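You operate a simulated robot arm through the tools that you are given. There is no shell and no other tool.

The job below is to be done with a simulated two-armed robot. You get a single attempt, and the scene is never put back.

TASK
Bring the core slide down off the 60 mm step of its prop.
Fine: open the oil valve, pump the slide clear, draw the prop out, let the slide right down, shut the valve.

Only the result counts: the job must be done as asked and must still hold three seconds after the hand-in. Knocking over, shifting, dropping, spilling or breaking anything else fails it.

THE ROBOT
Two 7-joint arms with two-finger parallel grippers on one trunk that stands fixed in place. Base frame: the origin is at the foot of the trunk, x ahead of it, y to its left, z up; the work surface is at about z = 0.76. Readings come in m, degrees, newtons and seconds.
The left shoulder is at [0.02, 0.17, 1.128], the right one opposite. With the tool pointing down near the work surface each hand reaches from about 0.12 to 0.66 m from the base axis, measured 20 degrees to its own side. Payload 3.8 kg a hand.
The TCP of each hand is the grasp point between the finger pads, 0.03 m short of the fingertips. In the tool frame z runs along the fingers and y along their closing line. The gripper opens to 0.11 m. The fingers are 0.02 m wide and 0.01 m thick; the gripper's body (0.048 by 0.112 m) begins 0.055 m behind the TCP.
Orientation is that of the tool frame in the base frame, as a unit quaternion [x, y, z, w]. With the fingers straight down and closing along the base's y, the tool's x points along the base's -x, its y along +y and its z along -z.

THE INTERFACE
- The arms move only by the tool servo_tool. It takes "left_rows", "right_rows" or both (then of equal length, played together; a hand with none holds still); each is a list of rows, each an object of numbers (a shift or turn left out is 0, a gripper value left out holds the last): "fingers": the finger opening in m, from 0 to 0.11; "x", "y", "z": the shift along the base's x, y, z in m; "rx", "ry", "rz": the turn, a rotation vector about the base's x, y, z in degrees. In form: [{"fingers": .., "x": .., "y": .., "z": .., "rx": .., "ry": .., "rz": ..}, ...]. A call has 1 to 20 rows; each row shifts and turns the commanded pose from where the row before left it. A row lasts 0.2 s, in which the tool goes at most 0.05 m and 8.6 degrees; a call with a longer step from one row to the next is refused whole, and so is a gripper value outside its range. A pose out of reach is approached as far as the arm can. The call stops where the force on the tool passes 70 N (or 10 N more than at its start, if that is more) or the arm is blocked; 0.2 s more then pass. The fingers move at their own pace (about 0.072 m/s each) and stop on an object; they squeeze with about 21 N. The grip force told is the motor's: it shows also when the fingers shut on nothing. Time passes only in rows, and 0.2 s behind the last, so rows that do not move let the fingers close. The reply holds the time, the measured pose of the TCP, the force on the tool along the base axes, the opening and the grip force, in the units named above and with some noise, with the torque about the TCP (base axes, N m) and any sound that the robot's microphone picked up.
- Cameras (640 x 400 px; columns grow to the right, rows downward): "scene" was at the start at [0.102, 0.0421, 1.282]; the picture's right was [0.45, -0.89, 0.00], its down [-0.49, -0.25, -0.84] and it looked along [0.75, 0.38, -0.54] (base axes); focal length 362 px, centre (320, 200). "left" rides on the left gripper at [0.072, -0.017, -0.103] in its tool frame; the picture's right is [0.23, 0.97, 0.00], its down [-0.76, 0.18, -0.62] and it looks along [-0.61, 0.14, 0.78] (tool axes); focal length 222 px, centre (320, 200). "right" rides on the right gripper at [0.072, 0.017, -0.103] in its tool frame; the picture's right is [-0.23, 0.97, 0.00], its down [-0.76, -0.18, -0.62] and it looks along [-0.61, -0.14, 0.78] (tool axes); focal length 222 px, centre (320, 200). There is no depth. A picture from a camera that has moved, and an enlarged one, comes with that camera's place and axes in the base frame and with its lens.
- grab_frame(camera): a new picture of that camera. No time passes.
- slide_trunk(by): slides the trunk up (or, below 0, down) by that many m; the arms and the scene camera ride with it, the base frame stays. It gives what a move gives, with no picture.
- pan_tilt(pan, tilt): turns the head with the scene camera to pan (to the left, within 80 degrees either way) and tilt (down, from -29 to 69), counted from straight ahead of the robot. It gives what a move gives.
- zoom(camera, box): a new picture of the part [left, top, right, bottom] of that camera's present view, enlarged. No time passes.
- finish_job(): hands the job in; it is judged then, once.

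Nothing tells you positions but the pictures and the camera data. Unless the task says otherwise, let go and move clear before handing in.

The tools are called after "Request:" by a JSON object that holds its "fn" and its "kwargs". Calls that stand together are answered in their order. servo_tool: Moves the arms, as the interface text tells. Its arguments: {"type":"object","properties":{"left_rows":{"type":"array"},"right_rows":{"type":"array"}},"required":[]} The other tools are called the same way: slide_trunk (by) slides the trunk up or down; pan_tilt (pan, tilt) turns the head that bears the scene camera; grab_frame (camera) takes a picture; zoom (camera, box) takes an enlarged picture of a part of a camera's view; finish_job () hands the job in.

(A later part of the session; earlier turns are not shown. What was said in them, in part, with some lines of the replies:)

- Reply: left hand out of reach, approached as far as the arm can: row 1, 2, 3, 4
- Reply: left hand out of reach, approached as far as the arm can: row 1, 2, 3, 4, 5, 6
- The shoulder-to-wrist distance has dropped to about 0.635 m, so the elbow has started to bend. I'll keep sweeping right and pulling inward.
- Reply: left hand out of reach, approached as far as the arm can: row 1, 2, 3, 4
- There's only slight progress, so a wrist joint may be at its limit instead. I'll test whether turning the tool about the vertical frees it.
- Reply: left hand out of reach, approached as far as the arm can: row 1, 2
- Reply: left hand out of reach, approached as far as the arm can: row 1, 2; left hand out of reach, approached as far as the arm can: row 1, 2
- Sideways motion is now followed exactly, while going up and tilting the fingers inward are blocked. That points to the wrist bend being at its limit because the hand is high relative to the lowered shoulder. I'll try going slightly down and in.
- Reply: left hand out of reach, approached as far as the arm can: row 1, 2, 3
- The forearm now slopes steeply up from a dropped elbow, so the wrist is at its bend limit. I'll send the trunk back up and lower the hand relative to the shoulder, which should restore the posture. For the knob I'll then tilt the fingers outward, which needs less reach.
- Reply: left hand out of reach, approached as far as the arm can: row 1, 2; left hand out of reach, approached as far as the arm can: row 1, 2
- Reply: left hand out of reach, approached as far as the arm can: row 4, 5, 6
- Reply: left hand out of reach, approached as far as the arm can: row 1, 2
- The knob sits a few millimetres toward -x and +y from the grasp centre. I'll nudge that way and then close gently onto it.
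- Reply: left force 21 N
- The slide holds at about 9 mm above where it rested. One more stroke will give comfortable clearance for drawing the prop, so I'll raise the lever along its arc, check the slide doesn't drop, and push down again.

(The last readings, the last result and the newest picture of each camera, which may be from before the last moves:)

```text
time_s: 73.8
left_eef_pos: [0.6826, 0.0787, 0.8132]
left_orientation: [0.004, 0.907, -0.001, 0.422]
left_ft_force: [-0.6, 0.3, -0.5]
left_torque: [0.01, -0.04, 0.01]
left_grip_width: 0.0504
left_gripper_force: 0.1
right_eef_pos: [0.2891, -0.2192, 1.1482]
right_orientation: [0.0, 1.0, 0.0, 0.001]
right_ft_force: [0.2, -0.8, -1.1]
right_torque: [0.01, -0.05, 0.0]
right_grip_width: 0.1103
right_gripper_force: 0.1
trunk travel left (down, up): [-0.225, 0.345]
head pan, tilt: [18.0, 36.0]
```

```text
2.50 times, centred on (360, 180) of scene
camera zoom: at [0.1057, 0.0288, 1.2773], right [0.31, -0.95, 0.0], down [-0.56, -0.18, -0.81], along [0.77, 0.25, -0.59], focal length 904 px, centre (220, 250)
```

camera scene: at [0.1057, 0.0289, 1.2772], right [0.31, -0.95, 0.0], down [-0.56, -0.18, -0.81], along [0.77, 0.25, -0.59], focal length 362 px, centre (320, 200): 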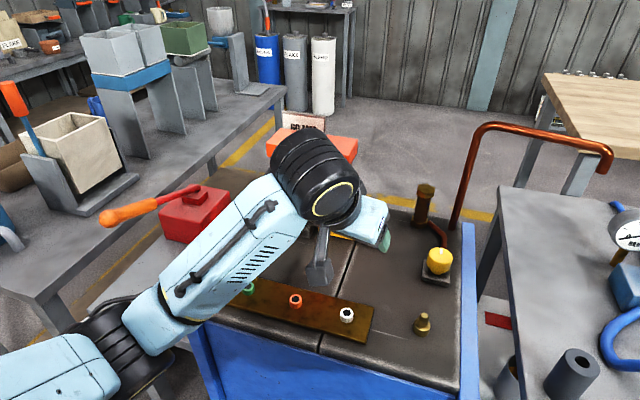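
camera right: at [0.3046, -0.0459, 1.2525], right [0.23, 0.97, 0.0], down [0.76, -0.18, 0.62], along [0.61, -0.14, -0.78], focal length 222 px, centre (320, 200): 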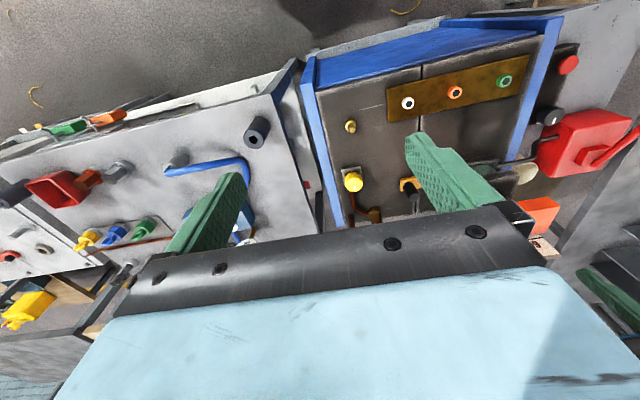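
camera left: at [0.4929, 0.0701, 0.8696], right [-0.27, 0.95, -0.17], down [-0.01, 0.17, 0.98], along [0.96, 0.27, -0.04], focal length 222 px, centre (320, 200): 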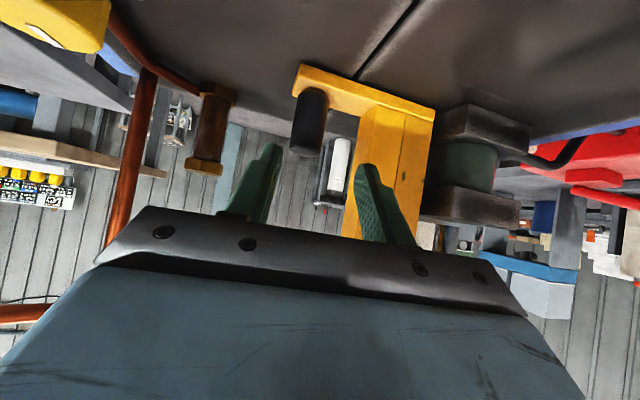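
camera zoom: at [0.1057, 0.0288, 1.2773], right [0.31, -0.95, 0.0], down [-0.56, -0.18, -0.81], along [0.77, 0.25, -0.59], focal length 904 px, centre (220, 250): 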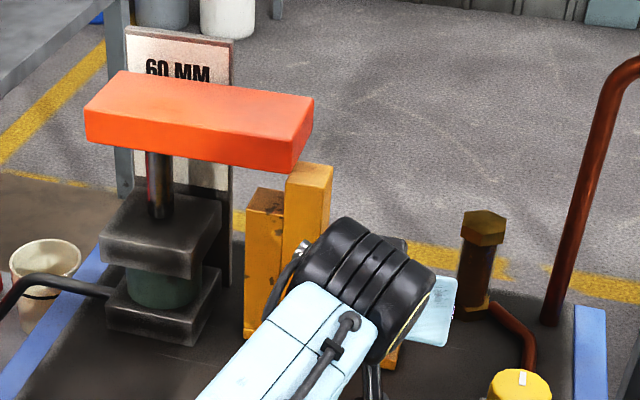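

The peg is centred again. I'll close and continue drawing it along -y in small steps.

Request:
{"fn": "servo_tool", "kwargs": {"left_rows": [{"fingers": 0.02}, {}, {}, {"y": -0.007}, {"y": -0.008}, {"y": -0.008}]}}

Request:
{"fn": "zoom", "kwargs": {"camera": "left", "box": [180, 40, 460, 225]}}

Request:
{"fn": "zoom", "kwargs": {"camera": "scene", "box": [260, 100, 460, 260]}}

```text
time_s: 75.2
left_eef_pos: [0.6831, 0.0577, 0.8134]
left_orientation: [0.004, 0.906, -0.001, 0.422]
left_ft_force: [13.9, 1.5, 0.4]
left_torque: [0.07, 0.66, 0.17]
left_grip_width: 0.0277
left_gripper_force: 44.9
right_eef_pos: [0.2896, -0.2202, 1.1493]
right_orientation: [0.0, 1.0, 0.0, -0.001]
right_ft_force: [-0.1, 0.3, -0.5]
right_torque: [0.01, 0.02, 0.01]
right_grip_width: 0.1099
right_gripper_force: 0.1
trunk travel left (down, up): [-0.225, 0.345]
head pan, tilt: [18.0, 36.0]
```

```text
2.16 times, centred on (320, 132) of left
camera zoom: at [0.5577, 0.0412, 0.8232], right [-0.14, 0.98, -0.17], down [0.01, 0.17, 0.98], along [0.99, 0.14, -0.04], focal length 480 px, centre (320, 346)
```

zoom: 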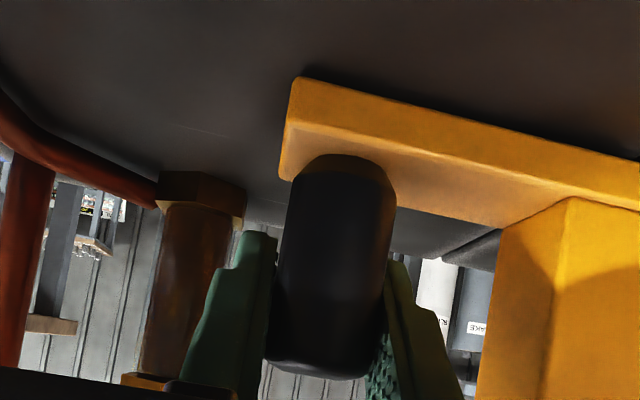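

```text
2.50 times, centred on (360, 180) of scene
camera zoom: at [0.1071, 0.0288, 1.2771], right [0.31, -0.95, 0.0], down [-0.56, -0.18, -0.81], along [0.77, 0.25, -0.59], focal length 904 px, centre (220, 250)
```

zoom: 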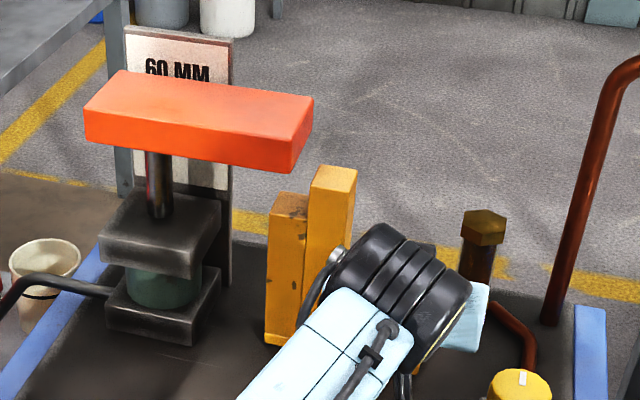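

It's coming along smoothly. The low step still overlaps the slide's end by a few centimetres in view, so I'll continue while checking the clearance between my hand and the yellow knob.

Request:
{"fn": "servo_tool", "kwargs": {"left_rows": [{"y": -0.006}, {"y": -0.006}]}}

Request:
{"fn": "pan_tilt", "kwargs": {"pan": 2, "tilt": 38}}

Request:
{"fn": "zoom", "kwargs": {"camera": "scene", "box": [220, 100, 440, 260]}}

Request:
{"fn": "grab_frame", "kwargs": {"camera": "right"}}

```text
time_s: 75.8
left_eef_pos: [0.6828, 0.0441, 0.8138]
left_orientation: [0.004, 0.906, 0.0, 0.423]
left_ft_force: [6.6, 2.5, 1.0]
left_torque: [0.0, -1.14, -0.17]
left_grip_width: 0.0272
left_gripper_force: 45.0
right_eef_pos: [0.2911, -0.2196, 1.1503]
right_orientation: [0.0, 1.0, 0.0, -0.001]
right_ft_force: [-1.0, 0.9, 0.5]
right_torque: [0.0, 0.02, 0.0]
right_grip_width: 0.1103
right_gripper_force: 0.1
trunk travel left (down, up): [-0.225, 0.345]
head pan, tilt: [18.0, 36.0]
```

```text
time_s: 76.6
left_eef_pos: [0.6834, 0.0433, 0.8138]
left_orientation: [0.003, 0.906, 0.0, 0.423]
left_ft_force: [8.6, 0.6, 3.0]
left_torque: [0.07, -0.61, -0.02]
left_grip_width: 0.0274
left_gripper_force: 44.6
right_eef_pos: [0.2891, -0.22, 1.1502]
right_orientation: [-0.001, 1.0, -0.001, 0.001]
right_ft_force: [-0.3, -0.3, -0.1]
right_torque: [-0.03, 0.02, 0.0]
right_grip_width: 0.11
right_gripper_force: 0.0
trunk travel left (down, up): [-0.225, 0.345]
head pan, tilt: [2.0, 38.0]
```

```text
2.50 times, centred on (330, 180) of scene
camera zoom: at [0.1093, 0.005, 1.2742], right [0.04, -1.0, 0.0], down [-0.62, -0.02, -0.79], along [0.79, 0.03, -0.62], focal length 904 px, centre (295, 250)
```

zoom: 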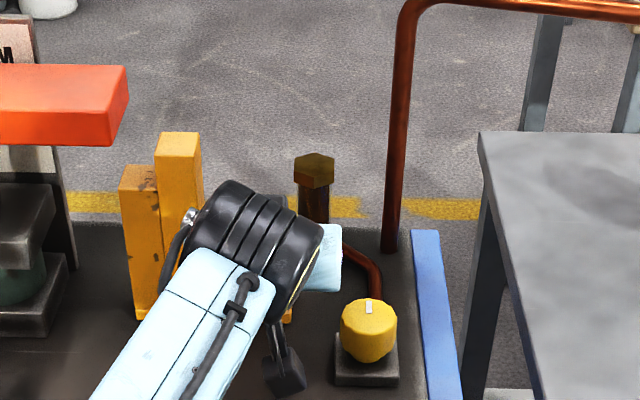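

```text
taken
camera right: at [0.2177, -0.2031, 1.2531], right [0.23, 0.97, 0.0], down [0.76, -0.18, 0.62], along [0.61, -0.14, -0.78], focal length 222 px, centre (320, 200)
```

right: 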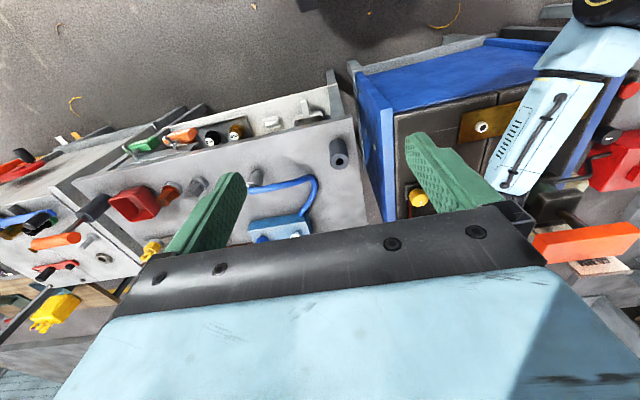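

From straight ahead, the prop's inner end is at y≈0.155 and the slide's end at y≈0.162, so it's just out. I'll draw it another 15 mm for margin, with the hand passing above the yellow knob's level.

Request:
{"fn": "servo_tool", "kwargs": {"left_rows": [{"y": -0.005}, {"y": -0.005}, {"y": -0.005}]}}

Request:
{"fn": "zoom", "kwargs": {"camera": "scene", "box": [220, 100, 440, 260]}}

Request:
{"fn": "zoom", "kwargs": {"camera": "left", "box": [180, 40, 460, 225]}}

```text
time_s: 77.4
left_eef_pos: [0.6831, 0.0299, 0.8136]
left_orientation: [0.004, 0.906, -0.001, 0.422]
left_ft_force: [9.1, 8.1, 1.6]
left_torque: [-0.22, -0.52, -0.18]
left_grip_width: 0.0275
left_gripper_force: 45.0
right_eef_pos: [0.2898, -0.2185, 1.1498]
right_orientation: [0.0, 1.0, -0.001, -0.001]
right_ft_force: [1.4, -0.3, 0.6]
right_torque: [0.0, 0.0, -0.01]
right_grip_width: 0.1097
right_gripper_force: 0.1
trunk travel left (down, up): [-0.225, 0.345]
head pan, tilt: [2.0, 38.0]
```

```text
2.50 times, centred on (330, 180) of scene
camera zoom: at [0.1095, 0.0057, 1.2742], right [0.04, -1.0, 0.0], down [-0.62, -0.02, -0.79], along [0.79, 0.03, -0.62], focal length 904 px, centre (295, 250)
```

zoom: 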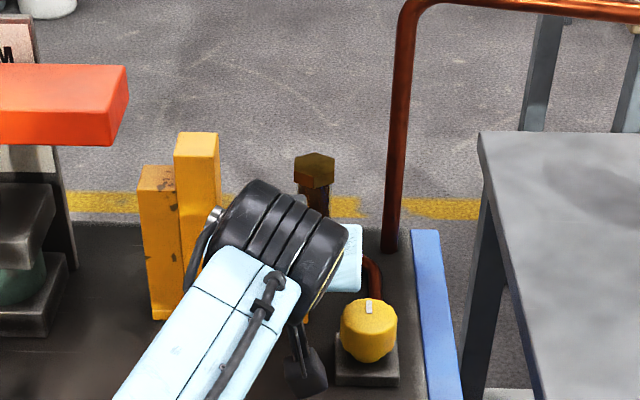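

```text
2.16 times, centred on (320, 132) of left
camera zoom: at [0.5578, 0.0136, 0.8235], right [-0.14, 0.97, -0.17], down [0.01, 0.17, 0.98], along [0.99, 0.14, -0.04], focal length 480 px, centre (320, 346)
```

zoom: 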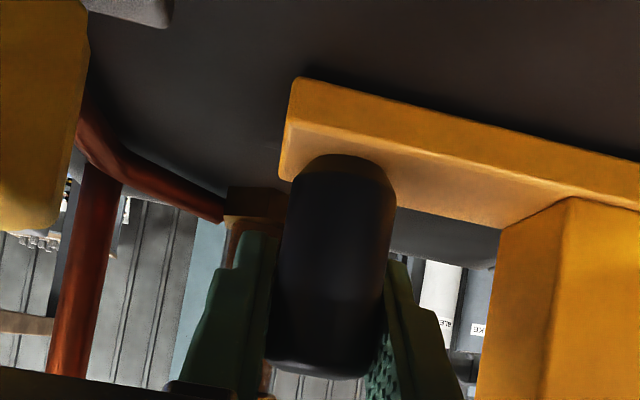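

The prop now stands clear of the slide by about 2 cm, upright on the mould. I'll open the fingers, back out along their axis, rise, and check that the prop and slide are undisturbed.

Request:
{"fn": "servo_tool", "kwargs": {"left_rows": [{"fingers": 0.046}, {}, {"x": -0.03, "z": 0.025}, {"x": -0.035, "z": 0.03}, {"x": -0.035, "z": 0.03}, {"x": -0.02, "y": 0.03, "z": 0.02}, {"y": 0.045}, {"y": 0.045}]}}

Request:
{"fn": "zoom", "kwargs": {"camera": "scene", "box": [150, 80, 440, 290]}}

```text
time_s: 79.2
left_eef_pos: [0.5609, 0.1471, 0.9202]
left_orientation: [0.005, 0.906, -0.001, 0.423]
left_ft_force: [-0.3, 0.1, 0.0]
left_torque: [-0.03, 0.0, -0.03]
left_grip_width: 0.0461
left_gripper_force: 0.2
right_eef_pos: [0.2889, -0.2217, 1.1495]
right_orientation: [0.001, 1.0, 0.001, -0.001]
right_ft_force: [0.1, -0.3, -0.2]
right_torque: [0.03, 0.02, -0.02]
right_grip_width: 0.1101
right_gripper_force: 0.1
trunk travel left (down, up): [-0.225, 0.345]
head pan, tilt: [2.0, 38.0]
```

```text
1.90 times, centred on (295, 185) of scene
camera zoom: at [0.1087, 0.005, 1.2742], right [0.03, -1.0, 0.0], down [-0.62, -0.02, -0.79], along [0.79, 0.03, -0.62], focal length 689 px, centre (368, 229)
```

zoom: 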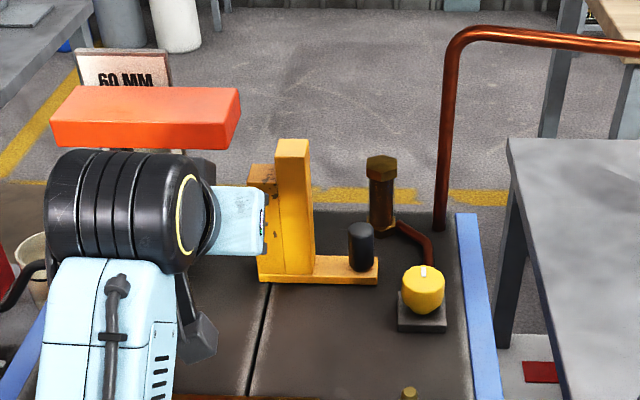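

The prop stands upright and well clear, the slide is still up, and nothing else has moved. The slide holds pressure, so the red button beside the valve should be the lowering control. I'll bring the hand over it, pointing straight down.

Request:
{"fn": "servo_tool", "kwargs": {"left_rows": [{"x": -0.03, "y": 0.03, "z": 0.01, "ry": 8}, {"x": -0.02, "y": 0.04, "ry": 8}, {"x": -0.01, "y": 0.043, "ry": 8}, {"x": -0.005, "y": 0.045, "ry": 8}, {"x": -0.003, "y": 0.045, "ry": 8}, {"x": -0.003, "y": 0.045, "ry": 8}, {"y": 0.045, "ry": 2, "fingers": 0.0}, {"z": -0.03}]}}

Request:
{"fn": "grab_frame", "kwargs": {"camera": "left"}}

Request:
{"fn": "pan_tilt", "kwargs": {"pan": 38, "tilt": 38}}

Request:
{"fn": "grab_frame", "kwargs": {"camera": "scene"}}

```text
time_s: 81.0
left_eef_pos: [0.493, 0.444, 0.8988]
left_orientation: [0.004, 1.0, -0.001, 0.0]
left_ft_force: [0.1, -0.5, 0.0]
left_torque: [-0.01, 0.01, 0.0]
left_grip_width: 0.0001
left_gripper_force: 21.5
right_eef_pos: [0.2896, -0.2204, 1.1504]
right_orientation: [0.0, 1.0, 0.0, 0.0]
right_ft_force: [0.5, 0.2, -0.2]
right_torque: [-0.04, 0.01, 0.01]
right_grip_width: 0.1099
right_gripper_force: 0.0
trunk travel left (down, up): [-0.225, 0.345]
head pan, tilt: [2.0, 38.0]
```

```text
taken
camera left: at [0.4217, 0.4281, 1.0018], right [-0.22, 0.98, 0.0], down [0.76, 0.18, 0.62], along [0.61, 0.13, -0.78], focal length 222 px, centre (320, 200)
```

left: 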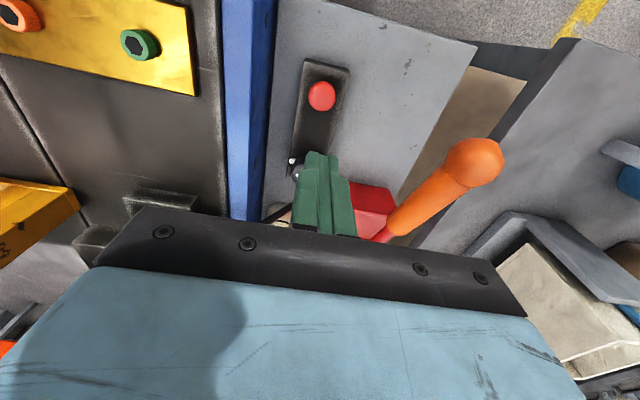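

```text
time_s: 82.0
left_eef_pos: [0.4936, 0.4436, 0.9008]
left_orientation: [0.003, 1.0, -0.002, 0.0]
left_ft_force: [0.3, -1.2, -0.1]
left_torque: [0.01, -0.02, 0.03]
left_grip_width: 0.0002
left_gripper_force: 20.7
right_eef_pos: [0.2897, -0.2202, 1.1491]
right_orientation: [0.0, 1.0, 0.0, 0.0]
right_ft_force: [0.3, -0.2, 0.8]
right_torque: [0.03, -0.06, 0.0]
right_grip_width: 0.1097
right_gripper_force: 0.1
trunk travel left (down, up): [-0.225, 0.345]
head pan, tilt: [38.0, 38.0]
```

```text
taken
camera scene: at [0.0906, 0.0549, 1.2742], right [0.61, -0.79, 0.0], down [-0.49, -0.38, -0.79], along [0.62, 0.48, -0.62], focal length 362 px, centre (320, 200)
```

scene: 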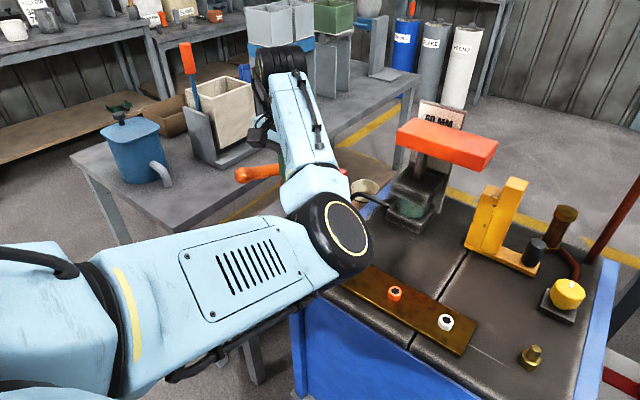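

The closed fingers are directly over the red button at about (0.491, 0.442). I'll come down close, then press in small steps while watching force and the slide.

Request:
{"fn": "servo_tool", "kwargs": {"left_rows": [{"x": -0.002, "y": -0.001, "z": -0.035}, {"z": -0.035}, {"z": -0.035}, {"z": -0.025}, {}]}}

Request:
{"fn": "zoom", "kwargs": {"camera": "left", "box": [240, 80, 420, 225]}}

Request:
{"fn": "grab_frame", "kwargs": {"camera": "scene"}}

```text
time_s: 83.2
left_eef_pos: [0.4915, 0.4427, 0.7707]
left_orientation: [0.002, 1.0, -0.002, -0.001]
left_ft_force: [-0.4, -0.5, -0.5]
left_torque: [0.04, 0.02, 0.01]
left_grip_width: 0.0
left_gripper_force: 21.0
right_eef_pos: [0.2884, -0.2203, 1.1489]
right_orientation: [0.0, 1.0, 0.0, 0.0]
right_ft_force: [-1.1, 0.1, 0.1]
right_torque: [0.0, 0.03, -0.03]
right_grip_width: 0.1102
right_gripper_force: 0.0
trunk travel left (down, up): [-0.225, 0.345]
head pan, tilt: [38.0, 38.0]
```

```text
2.76 times, centred on (330, 152) of left
camera zoom: at [0.4184, 0.4263, 0.872], right [-0.22, 0.98, 0.0], down [0.76, 0.18, 0.62], along [0.61, 0.14, -0.78], focal length 613 px, centre (292, 331)
```

zoom: 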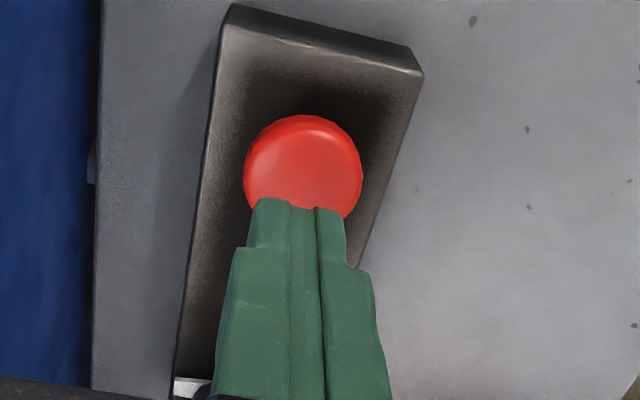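

```text
taken
camera scene: at [0.0905, 0.0549, 1.2742], right [0.62, -0.79, 0.0], down [-0.49, -0.38, -0.79], along [0.62, 0.49, -0.62], focal length 362 px, centre (320, 200)
```

scene: 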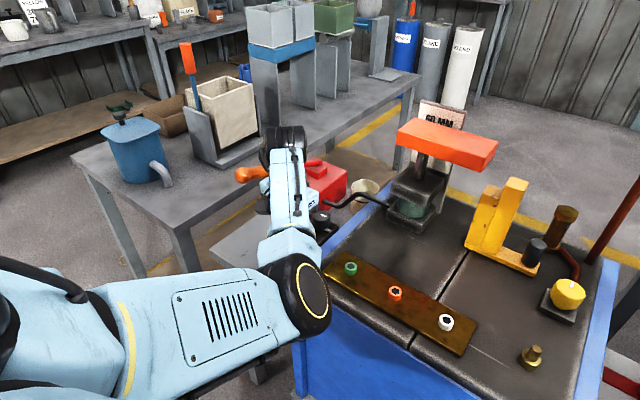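

The fingertips are lined up over the button's centre, and the elbow is clear of the mould corner. Now I'll press down slowly.

Request:
{"fn": "servo_tool", "kwargs": {"left_rows": [{"x": -0.002, "y": 0.002, "z": -0.01}, {"z": -0.01}, {"z": -0.005}, {"z": -0.004}]}}

Request:
{"fn": "zoom", "kwargs": {"camera": "left", "box": [240, 80, 420, 225]}}

Request:
{"fn": "zoom", "kwargs": {"camera": "scene", "box": [360, 80, 560, 280]}}

```text
time_s: 84.2
left_eef_pos: [0.489, 0.444, 0.7419]
left_orientation: [0.002, 1.0, 0.0, 0.001]
left_ft_force: [1.3, 0.7, 3.1]
left_torque: [0.0, -0.03, -0.02]
left_grip_width: 0.0002
left_gripper_force: 20.7
right_eef_pos: [0.2886, -0.2194, 1.1503]
right_orientation: [0.0, 1.0, 0.0, 0.0]
right_ft_force: [0.0, 0.3, -0.1]
right_torque: [-0.01, -0.01, 0.01]
right_grip_width: 0.11
right_gripper_force: 0.1
trunk travel left (down, up): [-0.225, 0.345]
head pan, tilt: [38.0, 38.0]
```

```text
2.76 times, centred on (330, 152) of left
camera zoom: at [0.4159, 0.428, 0.844], right [-0.22, 0.98, 0.0], down [0.76, 0.17, 0.62], along [0.61, 0.14, -0.78], focal length 613 px, centre (292, 331)
```

zoom: 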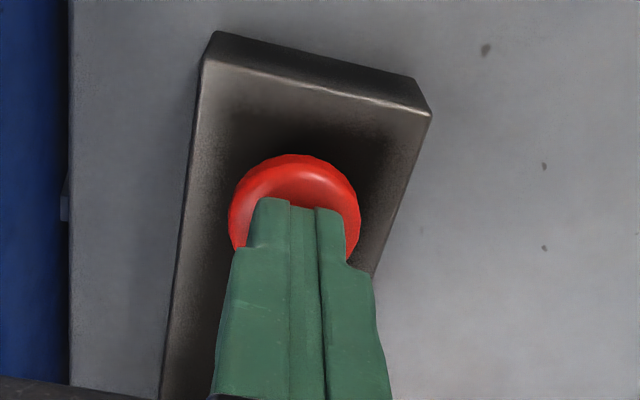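

```text
2.00 times, centred on (460, 180) of scene
camera zoom: at [0.0904, 0.0547, 1.2743], right [0.62, -0.79, 0.0], down [-0.49, -0.38, -0.79], along [0.62, 0.49, -0.62], focal length 724 px, centre (40, 240)
```

zoom: 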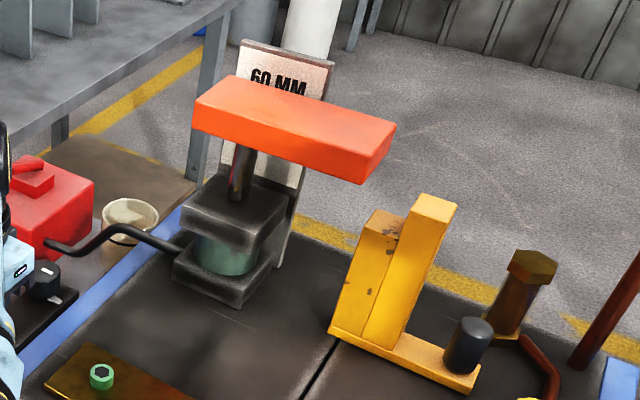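

First contact at 3 N, and the slide is still up. I'll press further in small steps.

Request:
{"fn": "servo_tool", "kwargs": {"left_rows": [{"z": -0.004}, {"z": -0.003}]}}

Request:
{"fn": "zoom", "kwargs": {"camera": "scene", "box": [360, 80, 560, 280]}}

```text
time_s: 84.8
left_eef_pos: [0.4875, 0.4445, 0.7365]
left_orientation: [0.003, 1.0, 0.0, 0.002]
left_ft_force: [-0.3, 5.0, 21.6]
left_torque: [0.14, -0.02, -0.07]
left_grip_width: 0.0001
left_gripper_force: 20.9
right_eef_pos: [0.2872, -0.2214, 1.1508]
right_orientation: [0.0, 1.0, 0.001, 0.001]
right_ft_force: [-0.4, -0.2, -1.4]
right_torque: [0.01, -0.03, 0.0]
right_grip_width: 0.11
right_gripper_force: 0.1
trunk travel left (down, up): [-0.225, 0.345]
head pan, tilt: [38.0, 38.0]
```

```text
2.00 times, centred on (460, 180) of scene
camera zoom: at [0.0889, 0.054, 1.2746], right [0.62, -0.79, 0.0], down [-0.48, -0.38, -0.79], along [0.62, 0.49, -0.61], focal length 724 px, centre (40, 240)
```

zoom: 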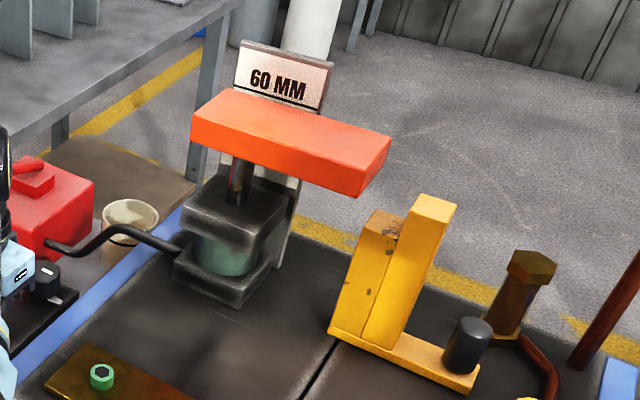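

The slide is coming down while I hold the button at 22 N, so this is the lowering control. I'll hold it and watch until the slide bottoms out.

Request:
{"fn": "servo_tool", "kwargs": {"left_rows": [{}, {}, {}, {}, {}]}}

Request:
{"fn": "zoom", "kwargs": {"camera": "scene", "box": [360, 80, 560, 280]}}

Request:
{"fn": "servo_tool", "kwargs": {"left_rows": [{}, {}, {}, {}, {}, {}, {}, {}, {}, {}]}}

Request:
{"fn": "zoom", "kwargs": {"camera": "scene", "box": [360, 80, 560, 280]}}

```text
time_s: 86.0
left_eef_pos: [0.4886, 0.4434, 0.7371]
left_orientation: [0.003, 1.0, 0.0, 0.003]
left_ft_force: [1.4, 10.5, 26.8]
left_torque: [0.34, -0.1, 0.03]
left_grip_width: 0.0
left_gripper_force: 20.8
right_eef_pos: [0.2874, -0.2214, 1.1494]
right_orientation: [0.0, 1.0, 0.0, 0.001]
right_ft_force: [-0.5, 0.7, 0.0]
right_torque: [0.02, 0.01, 0.01]
right_grip_width: 0.1104
right_gripper_force: 0.0
trunk travel left (down, up): [-0.225, 0.345]
head pan, tilt: [38.0, 38.0]
```

```text
2.00 times, centred on (460, 180) of scene
camera zoom: at [0.0888, 0.0541, 1.2745], right [0.62, -0.79, 0.0], down [-0.48, -0.38, -0.79], along [0.62, 0.49, -0.61], focal length 724 px, centre (40, 240)
```

zoom: 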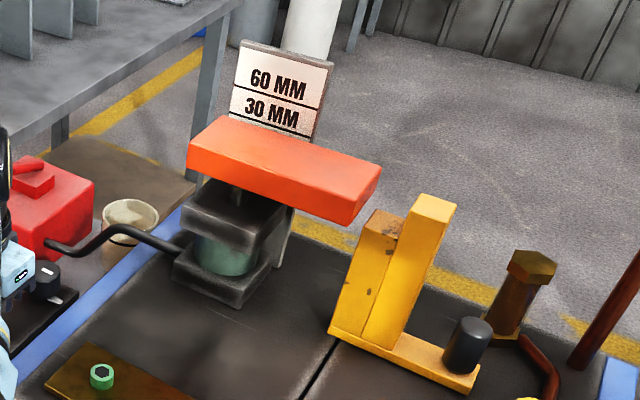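

```text
time_s: 88.2
left_eef_pos: [0.488, 0.4434, 0.7373]
left_orientation: [0.002, 1.0, -0.001, 0.003]
left_ft_force: [0.6, 7.9, 26.6]
left_torque: [0.3, -0.09, 0.04]
left_grip_width: 0.0003
left_gripper_force: 21.4
right_eef_pos: [0.2881, -0.221, 1.1505]
right_orientation: [0.001, 1.0, 0.001, 0.0]
right_ft_force: [-0.8, -0.2, 0.2]
right_torque: [-0.03, 0.0, -0.01]
right_grip_width: 0.11
right_gripper_force: 0.1
trunk travel left (down, up): [-0.225, 0.345]
head pan, tilt: [38.0, 38.0]
```

```text
2.00 times, centred on (460, 180) of scene
camera zoom: at [0.0887, 0.0539, 1.2745], right [0.62, -0.79, 0.0], down [-0.48, -0.38, -0.79], along [0.62, 0.49, -0.61], focal length 724 px, centre (40, 240)
```

zoom: 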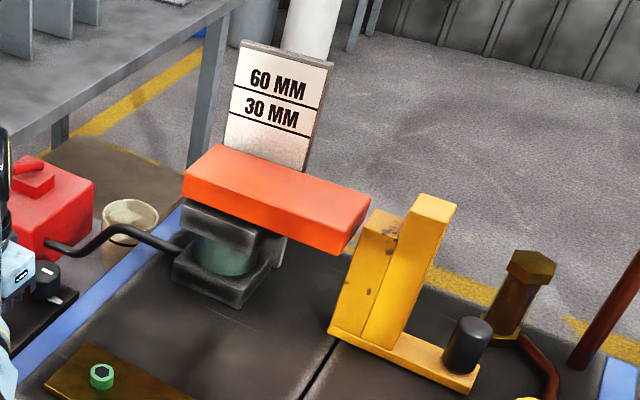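

The slide is nearly down on the jack's top plate, passing clear of the prop. I'll keep holding to be sure it goes right to the bottom.

Request:
{"fn": "servo_tool", "kwargs": {"left_rows": [{}, {}, {}, {}, {}, {}, {}, {}, {}, {}]}}

Request:
{"fn": "zoom", "kwargs": {"camera": "scene", "box": [360, 80, 560, 280]}}

Request:
{"fn": "servo_tool", "kwargs": {"left_rows": [{}, {}, {}, {}, {}, {}, {}, {}, {}, {}, {}, {}, {}, {}, {}]}}

Request:
{"fn": "zoom", "kwargs": {"camera": "scene", "box": [360, 80, 560, 280]}}

```text
time_s: 90.4
left_eef_pos: [0.4889, 0.4424, 0.7367]
left_orientation: [0.002, 1.0, -0.001, 0.003]
left_ft_force: [0.8, 6.7, 28.3]
left_torque: [0.24, -0.07, 0.0]
left_grip_width: 0.0001
left_gripper_force: 21.4
right_eef_pos: [0.2877, -0.2211, 1.15]
right_orientation: [0.0, 1.0, 0.0, 0.001]
right_ft_force: [0.1, 0.0, -0.4]
right_torque: [0.0, 0.0, -0.03]
right_grip_width: 0.1102
right_gripper_force: 0.0
trunk travel left (down, up): [-0.225, 0.345]
head pan, tilt: [38.0, 38.0]
```

```text
2.00 times, centred on (460, 180) of scene
camera zoom: at [0.0887, 0.0537, 1.2745], right [0.62, -0.79, 0.0], down [-0.48, -0.38, -0.79], along [0.62, 0.49, -0.61], focal length 724 px, centre (40, 240)
```

zoom: 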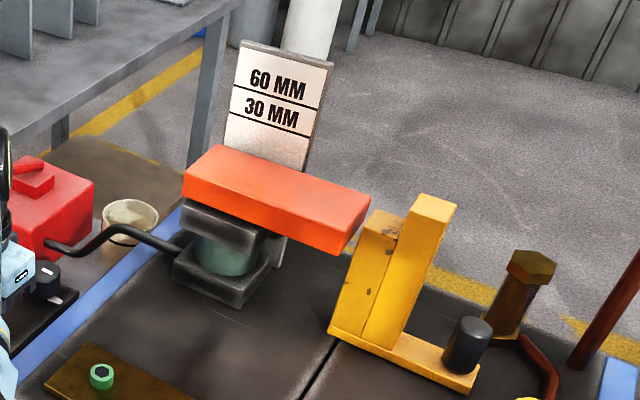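

```text
time_s: 93.6
left_eef_pos: [0.488, 0.4428, 0.7371]
left_orientation: [0.003, 1.0, -0.001, 0.002]
left_ft_force: [1.7, 5.0, 27.4]
left_torque: [0.2, -0.06, -0.01]
left_grip_width: 0.0001
left_gripper_force: 21.0
right_eef_pos: [0.288, -0.2206, 1.1489]
right_orientation: [-0.001, 1.0, 0.001, 0.001]
right_ft_force: [0.3, 0.1, 0.6]
right_torque: [-0.04, 0.02, -0.01]
right_grip_width: 0.11
right_gripper_force: 0.2
trunk travel left (down, up): [-0.225, 0.345]
head pan, tilt: [38.0, 38.0]
```

```text
2.00 times, centred on (460, 180) of scene
camera zoom: at [0.0886, 0.0536, 1.2745], right [0.62, -0.79, 0.0], down [-0.48, -0.38, -0.79], along [0.62, 0.49, -0.61], focal length 724 px, centre (40, 240)
```

zoom: 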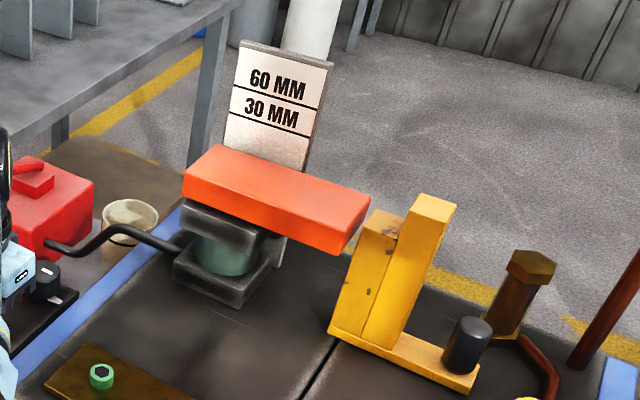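

The slide has been still since 88 s, and its drop from the start is about 60 mm, so it's right down. I'll take a close look at the jack and prop before releasing the button.

Request:
{"fn": "zoom", "kwargs": {"camera": "scene", "box": [400, 130, 510, 240]}}

Request:
{"fn": "servo_tool", "kwargs": {"left_rows": [{"z": 0.01}, {"z": 0.02}, {"z": 0.035}, {"z": 0.04}, {"z": 0.04}]}}

Request:
{"fn": "grab_frame", "kwargs": {"camera": "scene"}}

Request:
{"fn": "zoom", "kwargs": {"camera": "left", "box": [240, 60, 420, 225]}}

```text
3.64 times, centred on (455, 185) of scene
camera zoom: at [0.0886, 0.0536, 1.2745], right [0.62, -0.79, 0.0], down [-0.48, -0.38, -0.79], along [0.62, 0.49, -0.61], focal length 1315 px, centre (-171, 254)
```

zoom: 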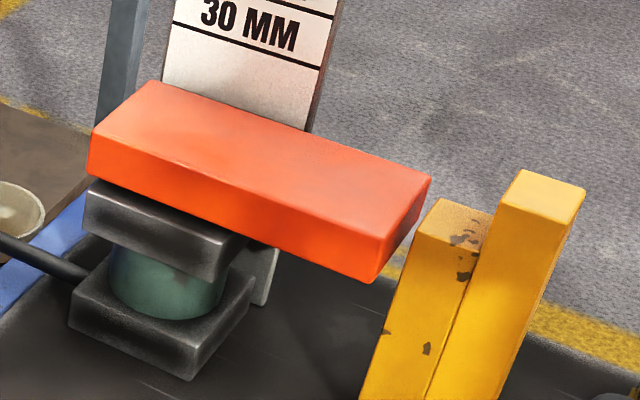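

```text
time_s: 94.8
left_eef_pos: [0.4886, 0.4436, 0.8828]
left_orientation: [0.002, 1.0, -0.002, 0.0]
left_ft_force: [-0.5, -0.3, -0.6]
left_torque: [-0.01, 0.04, 0.0]
left_grip_width: 0.0
left_gripper_force: 21.1
right_eef_pos: [0.2886, -0.2194, 1.15]
right_orientation: [0.0, 1.0, 0.0, 0.0]
right_ft_force: [0.5, -0.7, 0.0]
right_torque: [-0.02, -0.03, 0.0]
right_grip_width: 0.1099
right_gripper_force: 0.0
trunk travel left (down, up): [-0.225, 0.345]
head pan, tilt: [38.0, 38.0]
```

```text
taken
camera scene: at [0.0901, 0.055, 1.2743], right [0.62, -0.79, 0.0], down [-0.48, -0.38, -0.79], along [0.62, 0.49, -0.62], focal length 362 px, centre (320, 200)
```

scene: 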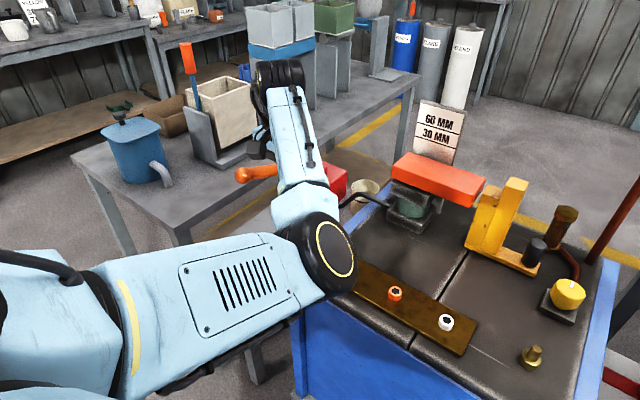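

```text
2.42 times, centred on (330, 142) of left
camera zoom: at [0.4164, 0.4277, 0.9838], right [-0.22, 0.98, 0.0], down [0.76, 0.18, 0.62], along [0.61, 0.13, -0.78], focal length 538 px, centre (296, 339)
```

zoom: 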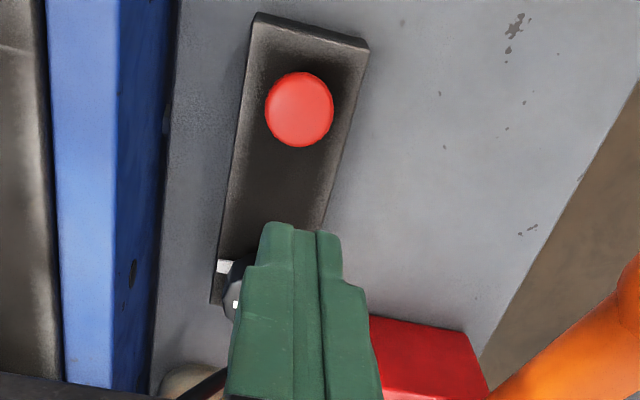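

The slide rests on the jack's top plate and the button has sprung back up. Now I'll shut the valve by turning the knob back counter-clockwise to its original stop, using the same tilted grasp.

Request:
{"fn": "servo_tool", "kwargs": {"left_rows": [{"z": 0.04, "fingers": 0.056}, {"rz": -7}, {"rz": -7}, {"rz": -7}, {"rz": -7}, {"rx": -3.9, "ry": -7.36}, {"rx": -3.9, "ry": -7.36}, {"rx": -3.9, "ry": -7.36}, {"x": 0.026, "z": -0.03}, {"x": 0.026, "z": -0.03}, {"x": 0.026, "z": -0.03}, {"x": 0.025, "y": 0.002, "z": -0.032}]}}

Request:
{"fn": "zoom", "kwargs": {"camera": "left", "box": [220, 60, 420, 225]}}

Request:
{"fn": "grab_frame", "kwargs": {"camera": "scene"}}

```text
time_s: 97.4
left_eef_pos: [0.591, 0.4446, 0.7947]
left_orientation: [0.239, 0.947, -0.053, 0.209]
left_ft_force: [0.7, -0.1, 0.3]
left_torque: [-0.01, -0.02, 0.02]
left_grip_width: 0.056
left_gripper_force: 0.1
right_eef_pos: [0.2904, -0.2195, 1.1496]
right_orientation: [-0.001, 1.0, 0.001, 0.001]
right_ft_force: [0.1, -0.9, 0.5]
right_torque: [0.0, 0.05, 0.03]
right_grip_width: 0.11
right_gripper_force: 0.1
trunk travel left (down, up): [-0.225, 0.345]
head pan, tilt: [38.0, 38.0]
```

```text
2.42 times, centred on (320, 142) of left
camera zoom: at [0.4867, 0.4806, 0.8562], right [0.28, 0.95, -0.1], down [0.46, -0.05, 0.89], along [0.84, -0.29, -0.45], focal length 538 px, centre (320, 339)
```

zoom: 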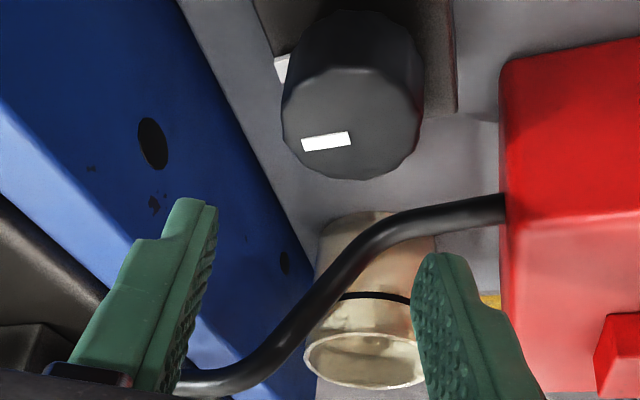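

```text
taken
camera scene: at [0.0907, 0.0553, 1.2742], right [0.62, -0.79, 0.0], down [-0.49, -0.38, -0.79], along [0.62, 0.48, -0.62], focal length 362 px, centre (320, 200)
```

scene: 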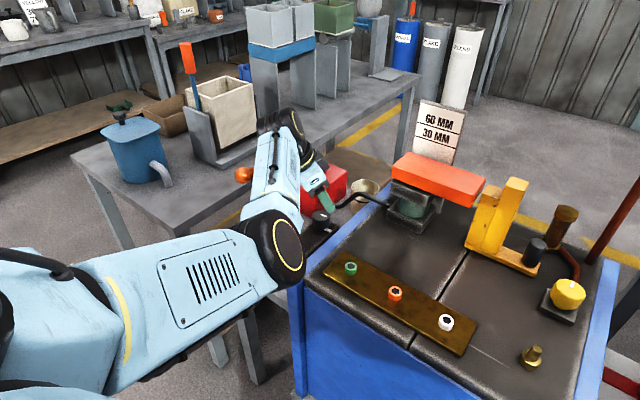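

The knob's pointer is toward the mould, as I left it. I'll descend around it again and close.

Request:
{"fn": "servo_tool", "kwargs": {"left_rows": [{"x": 0.001, "y": 0.001, "z": -0.02}, {"z": -0.02}, {"z": -0.019}, {}, {"fingers": 0.03}, {}, {}]}}

Request:
{"fn": "zoom", "kwargs": {"camera": "left", "box": [220, 80, 420, 225]}}

```text
time_s: 99.0
left_eef_pos: [0.5912, 0.4466, 0.7372]
left_orientation: [0.239, 0.947, -0.052, 0.21]
left_ft_force: [5.8, 15.4, -0.5]
left_torque: [-0.16, 0.2, 0.06]
left_grip_width: 0.0416
left_gripper_force: 45.3
right_eef_pos: [0.2904, -0.2183, 1.15]
right_orientation: [0.0, 1.0, 0.0, 0.0]
right_ft_force: [0.1, 1.3, 0.2]
right_torque: [0.0, -0.02, -0.01]
right_grip_width: 0.1102
right_gripper_force: 0.0
trunk travel left (down, up): [-0.225, 0.345]
head pan, tilt: [38.0, 38.0]
```

```text
2.76 times, centred on (320, 152) of left
camera zoom: at [0.4876, 0.4834, 0.7993], right [0.28, 0.96, -0.09], down [0.46, -0.05, 0.89], along [0.84, -0.29, -0.45], focal length 613 px, centre (320, 331)
```

zoom: 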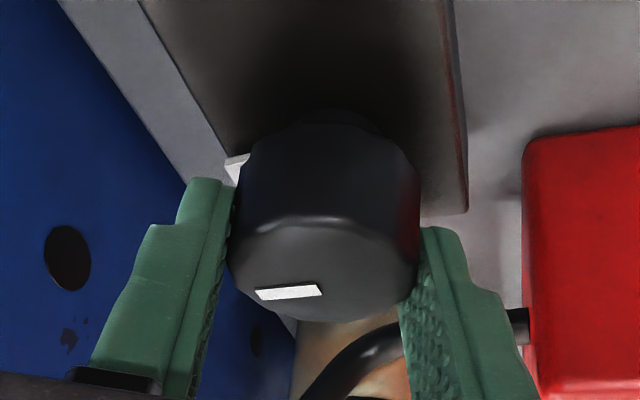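

The grip is good at 41.6 mm. I'll turn counter-clockwise in steps, with a slight shift to relieve the side load.

Request:
{"fn": "servo_tool", "kwargs": {"left_rows": [{"y": 0.002}, {"rz": 8}, {"rz": 8}, {"rz": 8}, {"rz": 8}, {"rz": 8}]}}

Request:
{"fn": "zoom", "kwargs": {"camera": "left", "box": [220, 80, 420, 225]}}

Request:
{"fn": "servo_tool", "kwargs": {"left_rows": [{"rz": 8}, {"rz": 8}, {"rz": 8}, {"rz": 8}]}}

Request:
{"fn": "zoom", "kwargs": {"camera": "left", "box": [220, 80, 420, 225]}}

```text
time_s: 100.4
left_eef_pos: [0.5925, 0.4434, 0.7377]
left_orientation: [-0.098, 0.972, 0.02, 0.214]
left_ft_force: [-6.1, -14.8, 3.9]
left_torque: [0.18, 0.37, -0.04]
left_grip_width: 0.0415
left_gripper_force: 44.7
right_eef_pos: [0.2889, -0.2226, 1.1497]
right_orientation: [0.001, 1.0, 0.001, 0.0]
right_ft_force: [-0.6, 0.0, -0.4]
right_torque: [0.01, -0.01, -0.02]
right_grip_width: 0.1101
right_gripper_force: 0.1
trunk travel left (down, up): [-0.225, 0.345]
head pan, tilt: [38.0, 38.0]
```

```text
2.76 times, centred on (320, 152) of left
camera zoom: at [0.4881, 0.4062, 0.7998], right [-0.4, 0.91, -0.1], down [0.38, 0.26, 0.89], along [0.83, 0.31, -0.45], focal length 613 px, centre (320, 331)
```

zoom: 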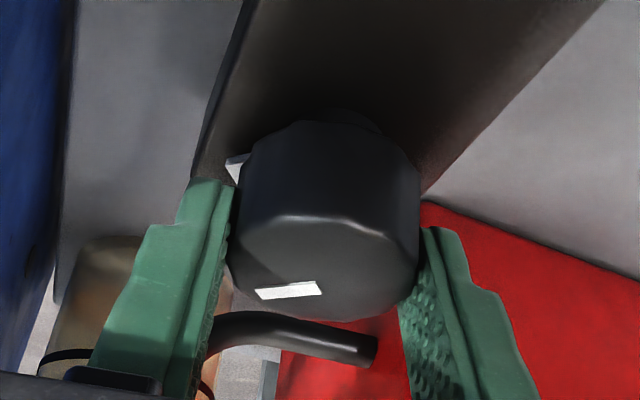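

```text
time_s: 101.4
left_eef_pos: [0.594, 0.4435, 0.7372]
left_orientation: [-0.364, 0.906, 0.078, 0.201]
left_ft_force: [1.4, -21.1, -2.0]
left_torque: [-0.57, 0.36, -0.05]
left_grip_width: 0.0408
left_gripper_force: 45.3
right_eef_pos: [0.2895, -0.221, 1.1485]
right_orientation: [0.0, 1.0, 0.001, 0.0]
right_ft_force: [0.3, 0.0, -0.2]
right_torque: [-0.03, 0.01, -0.02]
right_grip_width: 0.1098
right_gripper_force: 0.1
trunk travel left (down, up): [-0.225, 0.345]
head pan, tilt: [38.0, 38.0]
```

```text
2.76 times, centred on (320, 152) of left
camera zoom: at [0.5264, 0.3568, 0.7999], right [-0.82, 0.56, -0.1], down [0.19, 0.43, 0.89], along [0.54, 0.71, -0.45], focal length 613 px, centre (320, 331)
```

zoom: 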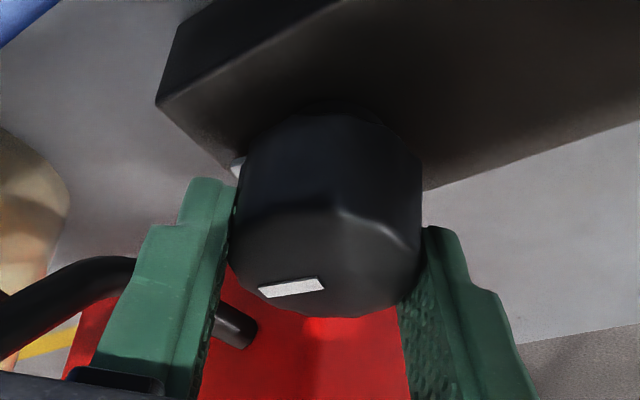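

The knob has followed about 72°, with its pointer now near -20°. Rather than swing my wrist camera over the mould rail, I'll release, swing the hand back, regrasp and finish the last part against the stop.

Request:
{"fn": "servo_tool", "kwargs": {"left_rows": [{"y": -0.002, "fingers": 0.056}, {}, {"rz": -8}, {"rz": -8}, {"rz": -8}, {"rz": -8}, {"rz": -8}, {"rz": -8}, {"fingers": 0.03}, {}, {}]}}

Request:
{"fn": "zoom", "kwargs": {"camera": "left", "box": [220, 80, 420, 225]}}

```text
time_s: 103.8
left_eef_pos: [0.5906, 0.4452, 0.7378]
left_orientation: [0.037, 0.976, -0.009, 0.216]
left_ft_force: [-1.6, -0.4, -2.6]
left_torque: [0.32, -0.68, 0.01]
left_grip_width: 0.041
left_gripper_force: 44.9
right_eef_pos: [0.2892, -0.2198, 1.1499]
right_orientation: [0.001, 1.0, 0.0, -0.001]
right_ft_force: [-0.3, 0.2, -0.1]
right_torque: [0.0, -0.02, 0.02]
right_grip_width: 0.1099
right_gripper_force: 0.1
trunk travel left (down, up): [-0.225, 0.345]
head pan, tilt: [38.0, 38.0]
```

```text
2.76 times, centred on (320, 152) of left
camera zoom: at [0.4818, 0.4368, 0.7994], right [-0.13, 0.99, -0.1], down [0.44, 0.14, 0.89], along [0.89, 0.07, -0.45], focal length 613 px, centre (320, 331)
```

zoom: 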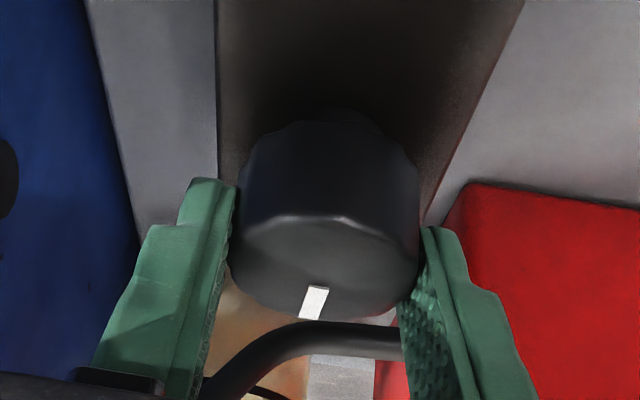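

The pointer is back to about -4°, very close to its starting direction. I'll turn further counter-clockwise until it bears against the stop.

Request:
{"fn": "servo_tool", "kwargs": {"left_rows": [{"rz": 7}, {"rz": 7}]}}

Request:
{"fn": "zoom", "kwargs": {"camera": "left", "box": [220, 80, 420, 225]}}

```text
time_s: 104.4
left_eef_pos: [0.593, 0.4442, 0.738]
left_orientation: [-0.083, 0.973, 0.017, 0.216]
left_ft_force: [0.7, 0.9, -3.8]
left_torque: [0.08, 0.03, -0.91]
left_grip_width: 0.0417
left_gripper_force: 45.0
right_eef_pos: [0.2892, -0.2199, 1.1507]
right_orientation: [0.0, 1.0, 0.001, 0.001]
right_ft_force: [0.4, 0.3, 0.5]
right_torque: [0.0, 0.0, 0.01]
right_grip_width: 0.1102
right_gripper_force: 0.0
trunk travel left (down, up): [-0.225, 0.345]
head pan, tilt: [38.0, 38.0]
```

```text
2.76 times, centred on (320, 152) of left
camera zoom: at [0.4884, 0.4097, 0.7996], right [-0.37, 0.93, -0.1], down [0.39, 0.25, 0.89], along [0.84, 0.29, -0.45], focal length 613 px, centre (320, 331)
```

zoom: 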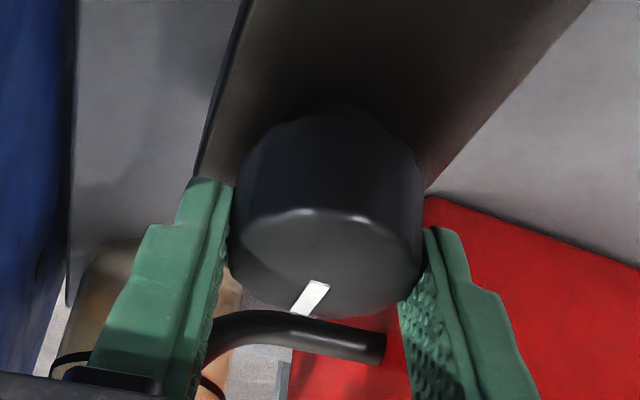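

The torque rose to -0.91 N m with the pointer back at 0°, so the valve is shut on its original stop. I'll open the fingers, lift straight clear and check everything.

Request:
{"fn": "servo_tool", "kwargs": {"left_rows": [{"fingers": 0.058}, {}, {"z": 0.025}, {"z": 0.04}, {"z": 0.045}, {"x": -0.03, "z": 0.035}, {"x": -0.04, "z": 0.02}, {"x": -0.04}, {"x": -0.04}]}}

Request:
{"fn": "grab_frame", "kwargs": {"camera": "scene"}}

Request:
{"fn": "grab_frame", "kwargs": {"camera": "left"}}

Request:
{"fn": "zoom", "kwargs": {"camera": "scene", "box": [360, 80, 600, 280]}}

```text
time_s: 106.4
left_eef_pos: [0.4408, 0.4468, 0.9016]
left_orientation: [-0.08, 0.973, 0.018, 0.216]
left_ft_force: [0.6, -0.1, -0.8]
left_torque: [-0.01, -0.01, 0.03]
left_grip_width: 0.0578
left_gripper_force: 0.1
right_eef_pos: [0.2889, -0.2199, 1.1498]
right_orientation: [0.001, 1.0, 0.0, 0.0]
right_ft_force: [0.2, -0.1, 1.1]
right_torque: [0.03, 0.01, 0.02]
right_grip_width: 0.1099
right_gripper_force: 0.0
trunk travel left (down, up): [-0.225, 0.345]
head pan, tilt: [38.0, 38.0]
```

```text
taken
camera scene: at [0.0901, 0.055, 1.2743], right [0.62, -0.79, 0.0], down [-0.48, -0.38, -0.79], along [0.62, 0.49, -0.62], focal length 362 px, centre (320, 200)
```

scene: 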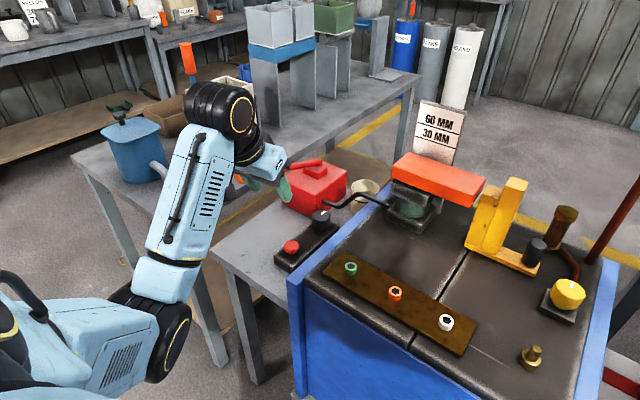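

```text
taken
camera left: at [0.3366, 0.4117, 0.9638], right [-0.37, 0.93, -0.1], down [0.39, 0.25, 0.89], along [0.84, 0.29, -0.45], focal length 222 px, centre (320, 200)
```

left: 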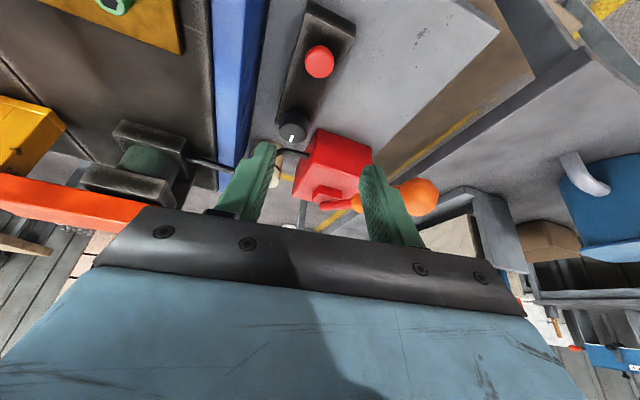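

```text
2.00 times, centred on (480, 180) of scene
camera zoom: at [0.0901, 0.055, 1.2743], right [0.62, -0.79, 0.0], down [-0.48, -0.38, -0.79], along [0.62, 0.49, -0.62], focal length 724 px, centre (0, 240)
```

zoom: 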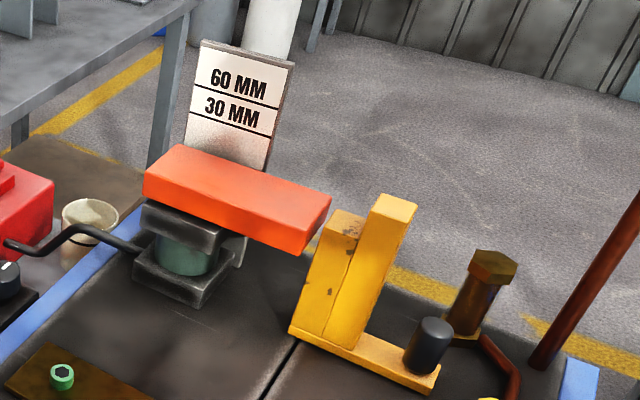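

The slide is down, the prop stands clear, and the knob points as it did at the start. I'll raise the left hand well clear, then do a last check of the valve and surroundings.

Request:
{"fn": "servo_tool", "kwargs": {"left_rows": [{"y": -0.02, "z": 0.04}, {"x": -0.02, "y": -0.02, "z": 0.04}, {"x": -0.02, "z": 0.04}, {}, {}, {}]}}

Request:
{"fn": "zoom", "kwargs": {"camera": "scene", "box": [220, 150, 400, 280]}}

Request:
{"fn": "zoom", "kwargs": {"camera": "scene", "box": [360, 80, 640, 390]}}

```text
time_s: 107.8
left_eef_pos: [0.4018, 0.4053, 1.0223]
left_orientation: [-0.082, 0.973, 0.018, 0.216]
left_ft_force: [-0.1, -1.0, -0.7]
left_torque: [0.03, 0.01, 0.0]
left_grip_width: 0.0583
left_gripper_force: 0.1
right_eef_pos: [0.2897, -0.2202, 1.1495]
right_orientation: [0.0, 1.0, 0.0, -0.001]
right_ft_force: [0.0, 0.1, 0.2]
right_torque: [-0.05, -0.01, 0.04]
right_grip_width: 0.1101
right_gripper_force: 0.1
trunk travel left (down, up): [-0.225, 0.345]
head pan, tilt: [38.0, 38.0]
```

```text
3.08 times, centred on (310, 215) of scene
camera zoom: at [0.0905, 0.055, 1.2742], right [0.62, -0.79, 0.0], down [-0.49, -0.38, -0.79], along [0.62, 0.49, -0.62], focal length 1113 px, centre (351, 154)
```

zoom: 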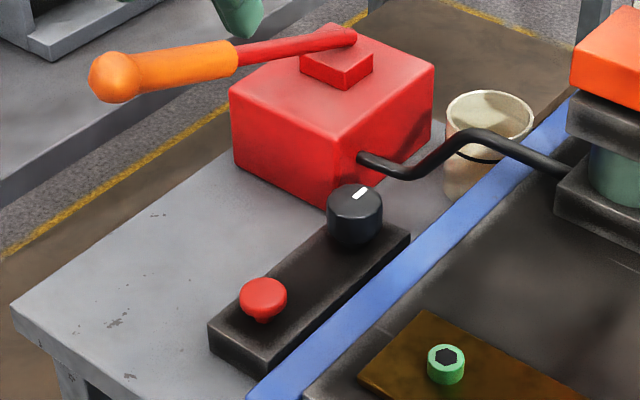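

```text
1.29 times, centred on (500, 235) of scene
camera zoom: at [0.0905, 0.055, 1.2742], right [0.62, -0.79, 0.0], down [-0.49, -0.38, -0.79], along [0.62, 0.49, -0.62], focal length 467 px, centre (88, 155)
```

zoom: 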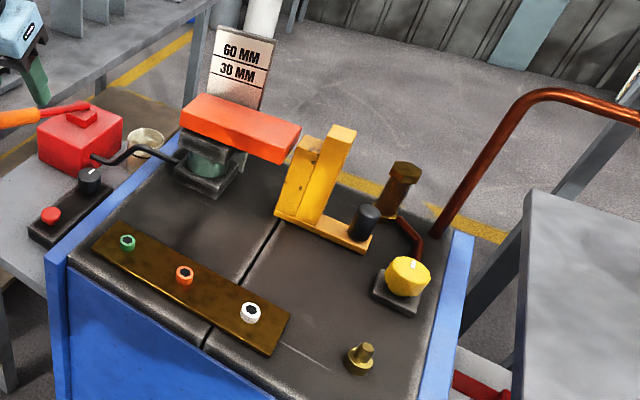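

The slide sits right down on the jack and the prop stands upright and clear beside it. The valve is back on its shut stop, the button and lever are at rest, and the cup, yellow valve and other parts are where they were. Both hands are clear, so I'm handing in.

Request:
{"fn": "finish_job", "kwargs": {}}

```text
The job is handed in.
```

The core slide is off the 60 mm step and right down on its jack, and the job is handed in. I haven't been shown a verdict; the results below are from my last pictures before handing in.

- **Oil valve:** I took the black knob beside the pump as the oil valve. A quarter turn clockwise opened it. It is shut again, turned back hard against its original stop.
- **Pumping:** Two strokes of the lever raised the slide about 17 mm clear of the prop. I didn't try the pump with the valve shut.
- **Prop:** I drew it out sideways by its black peg. It stands upright on the mould, about 2 cm clear of the slide.
- **Lowering:** I held the red button until the slide stopped moving. It came down about 60 mm from where it started.

The cup, the yellow valve and the other fittings look unmoved in the last pictures. Both hands are empty and clear.
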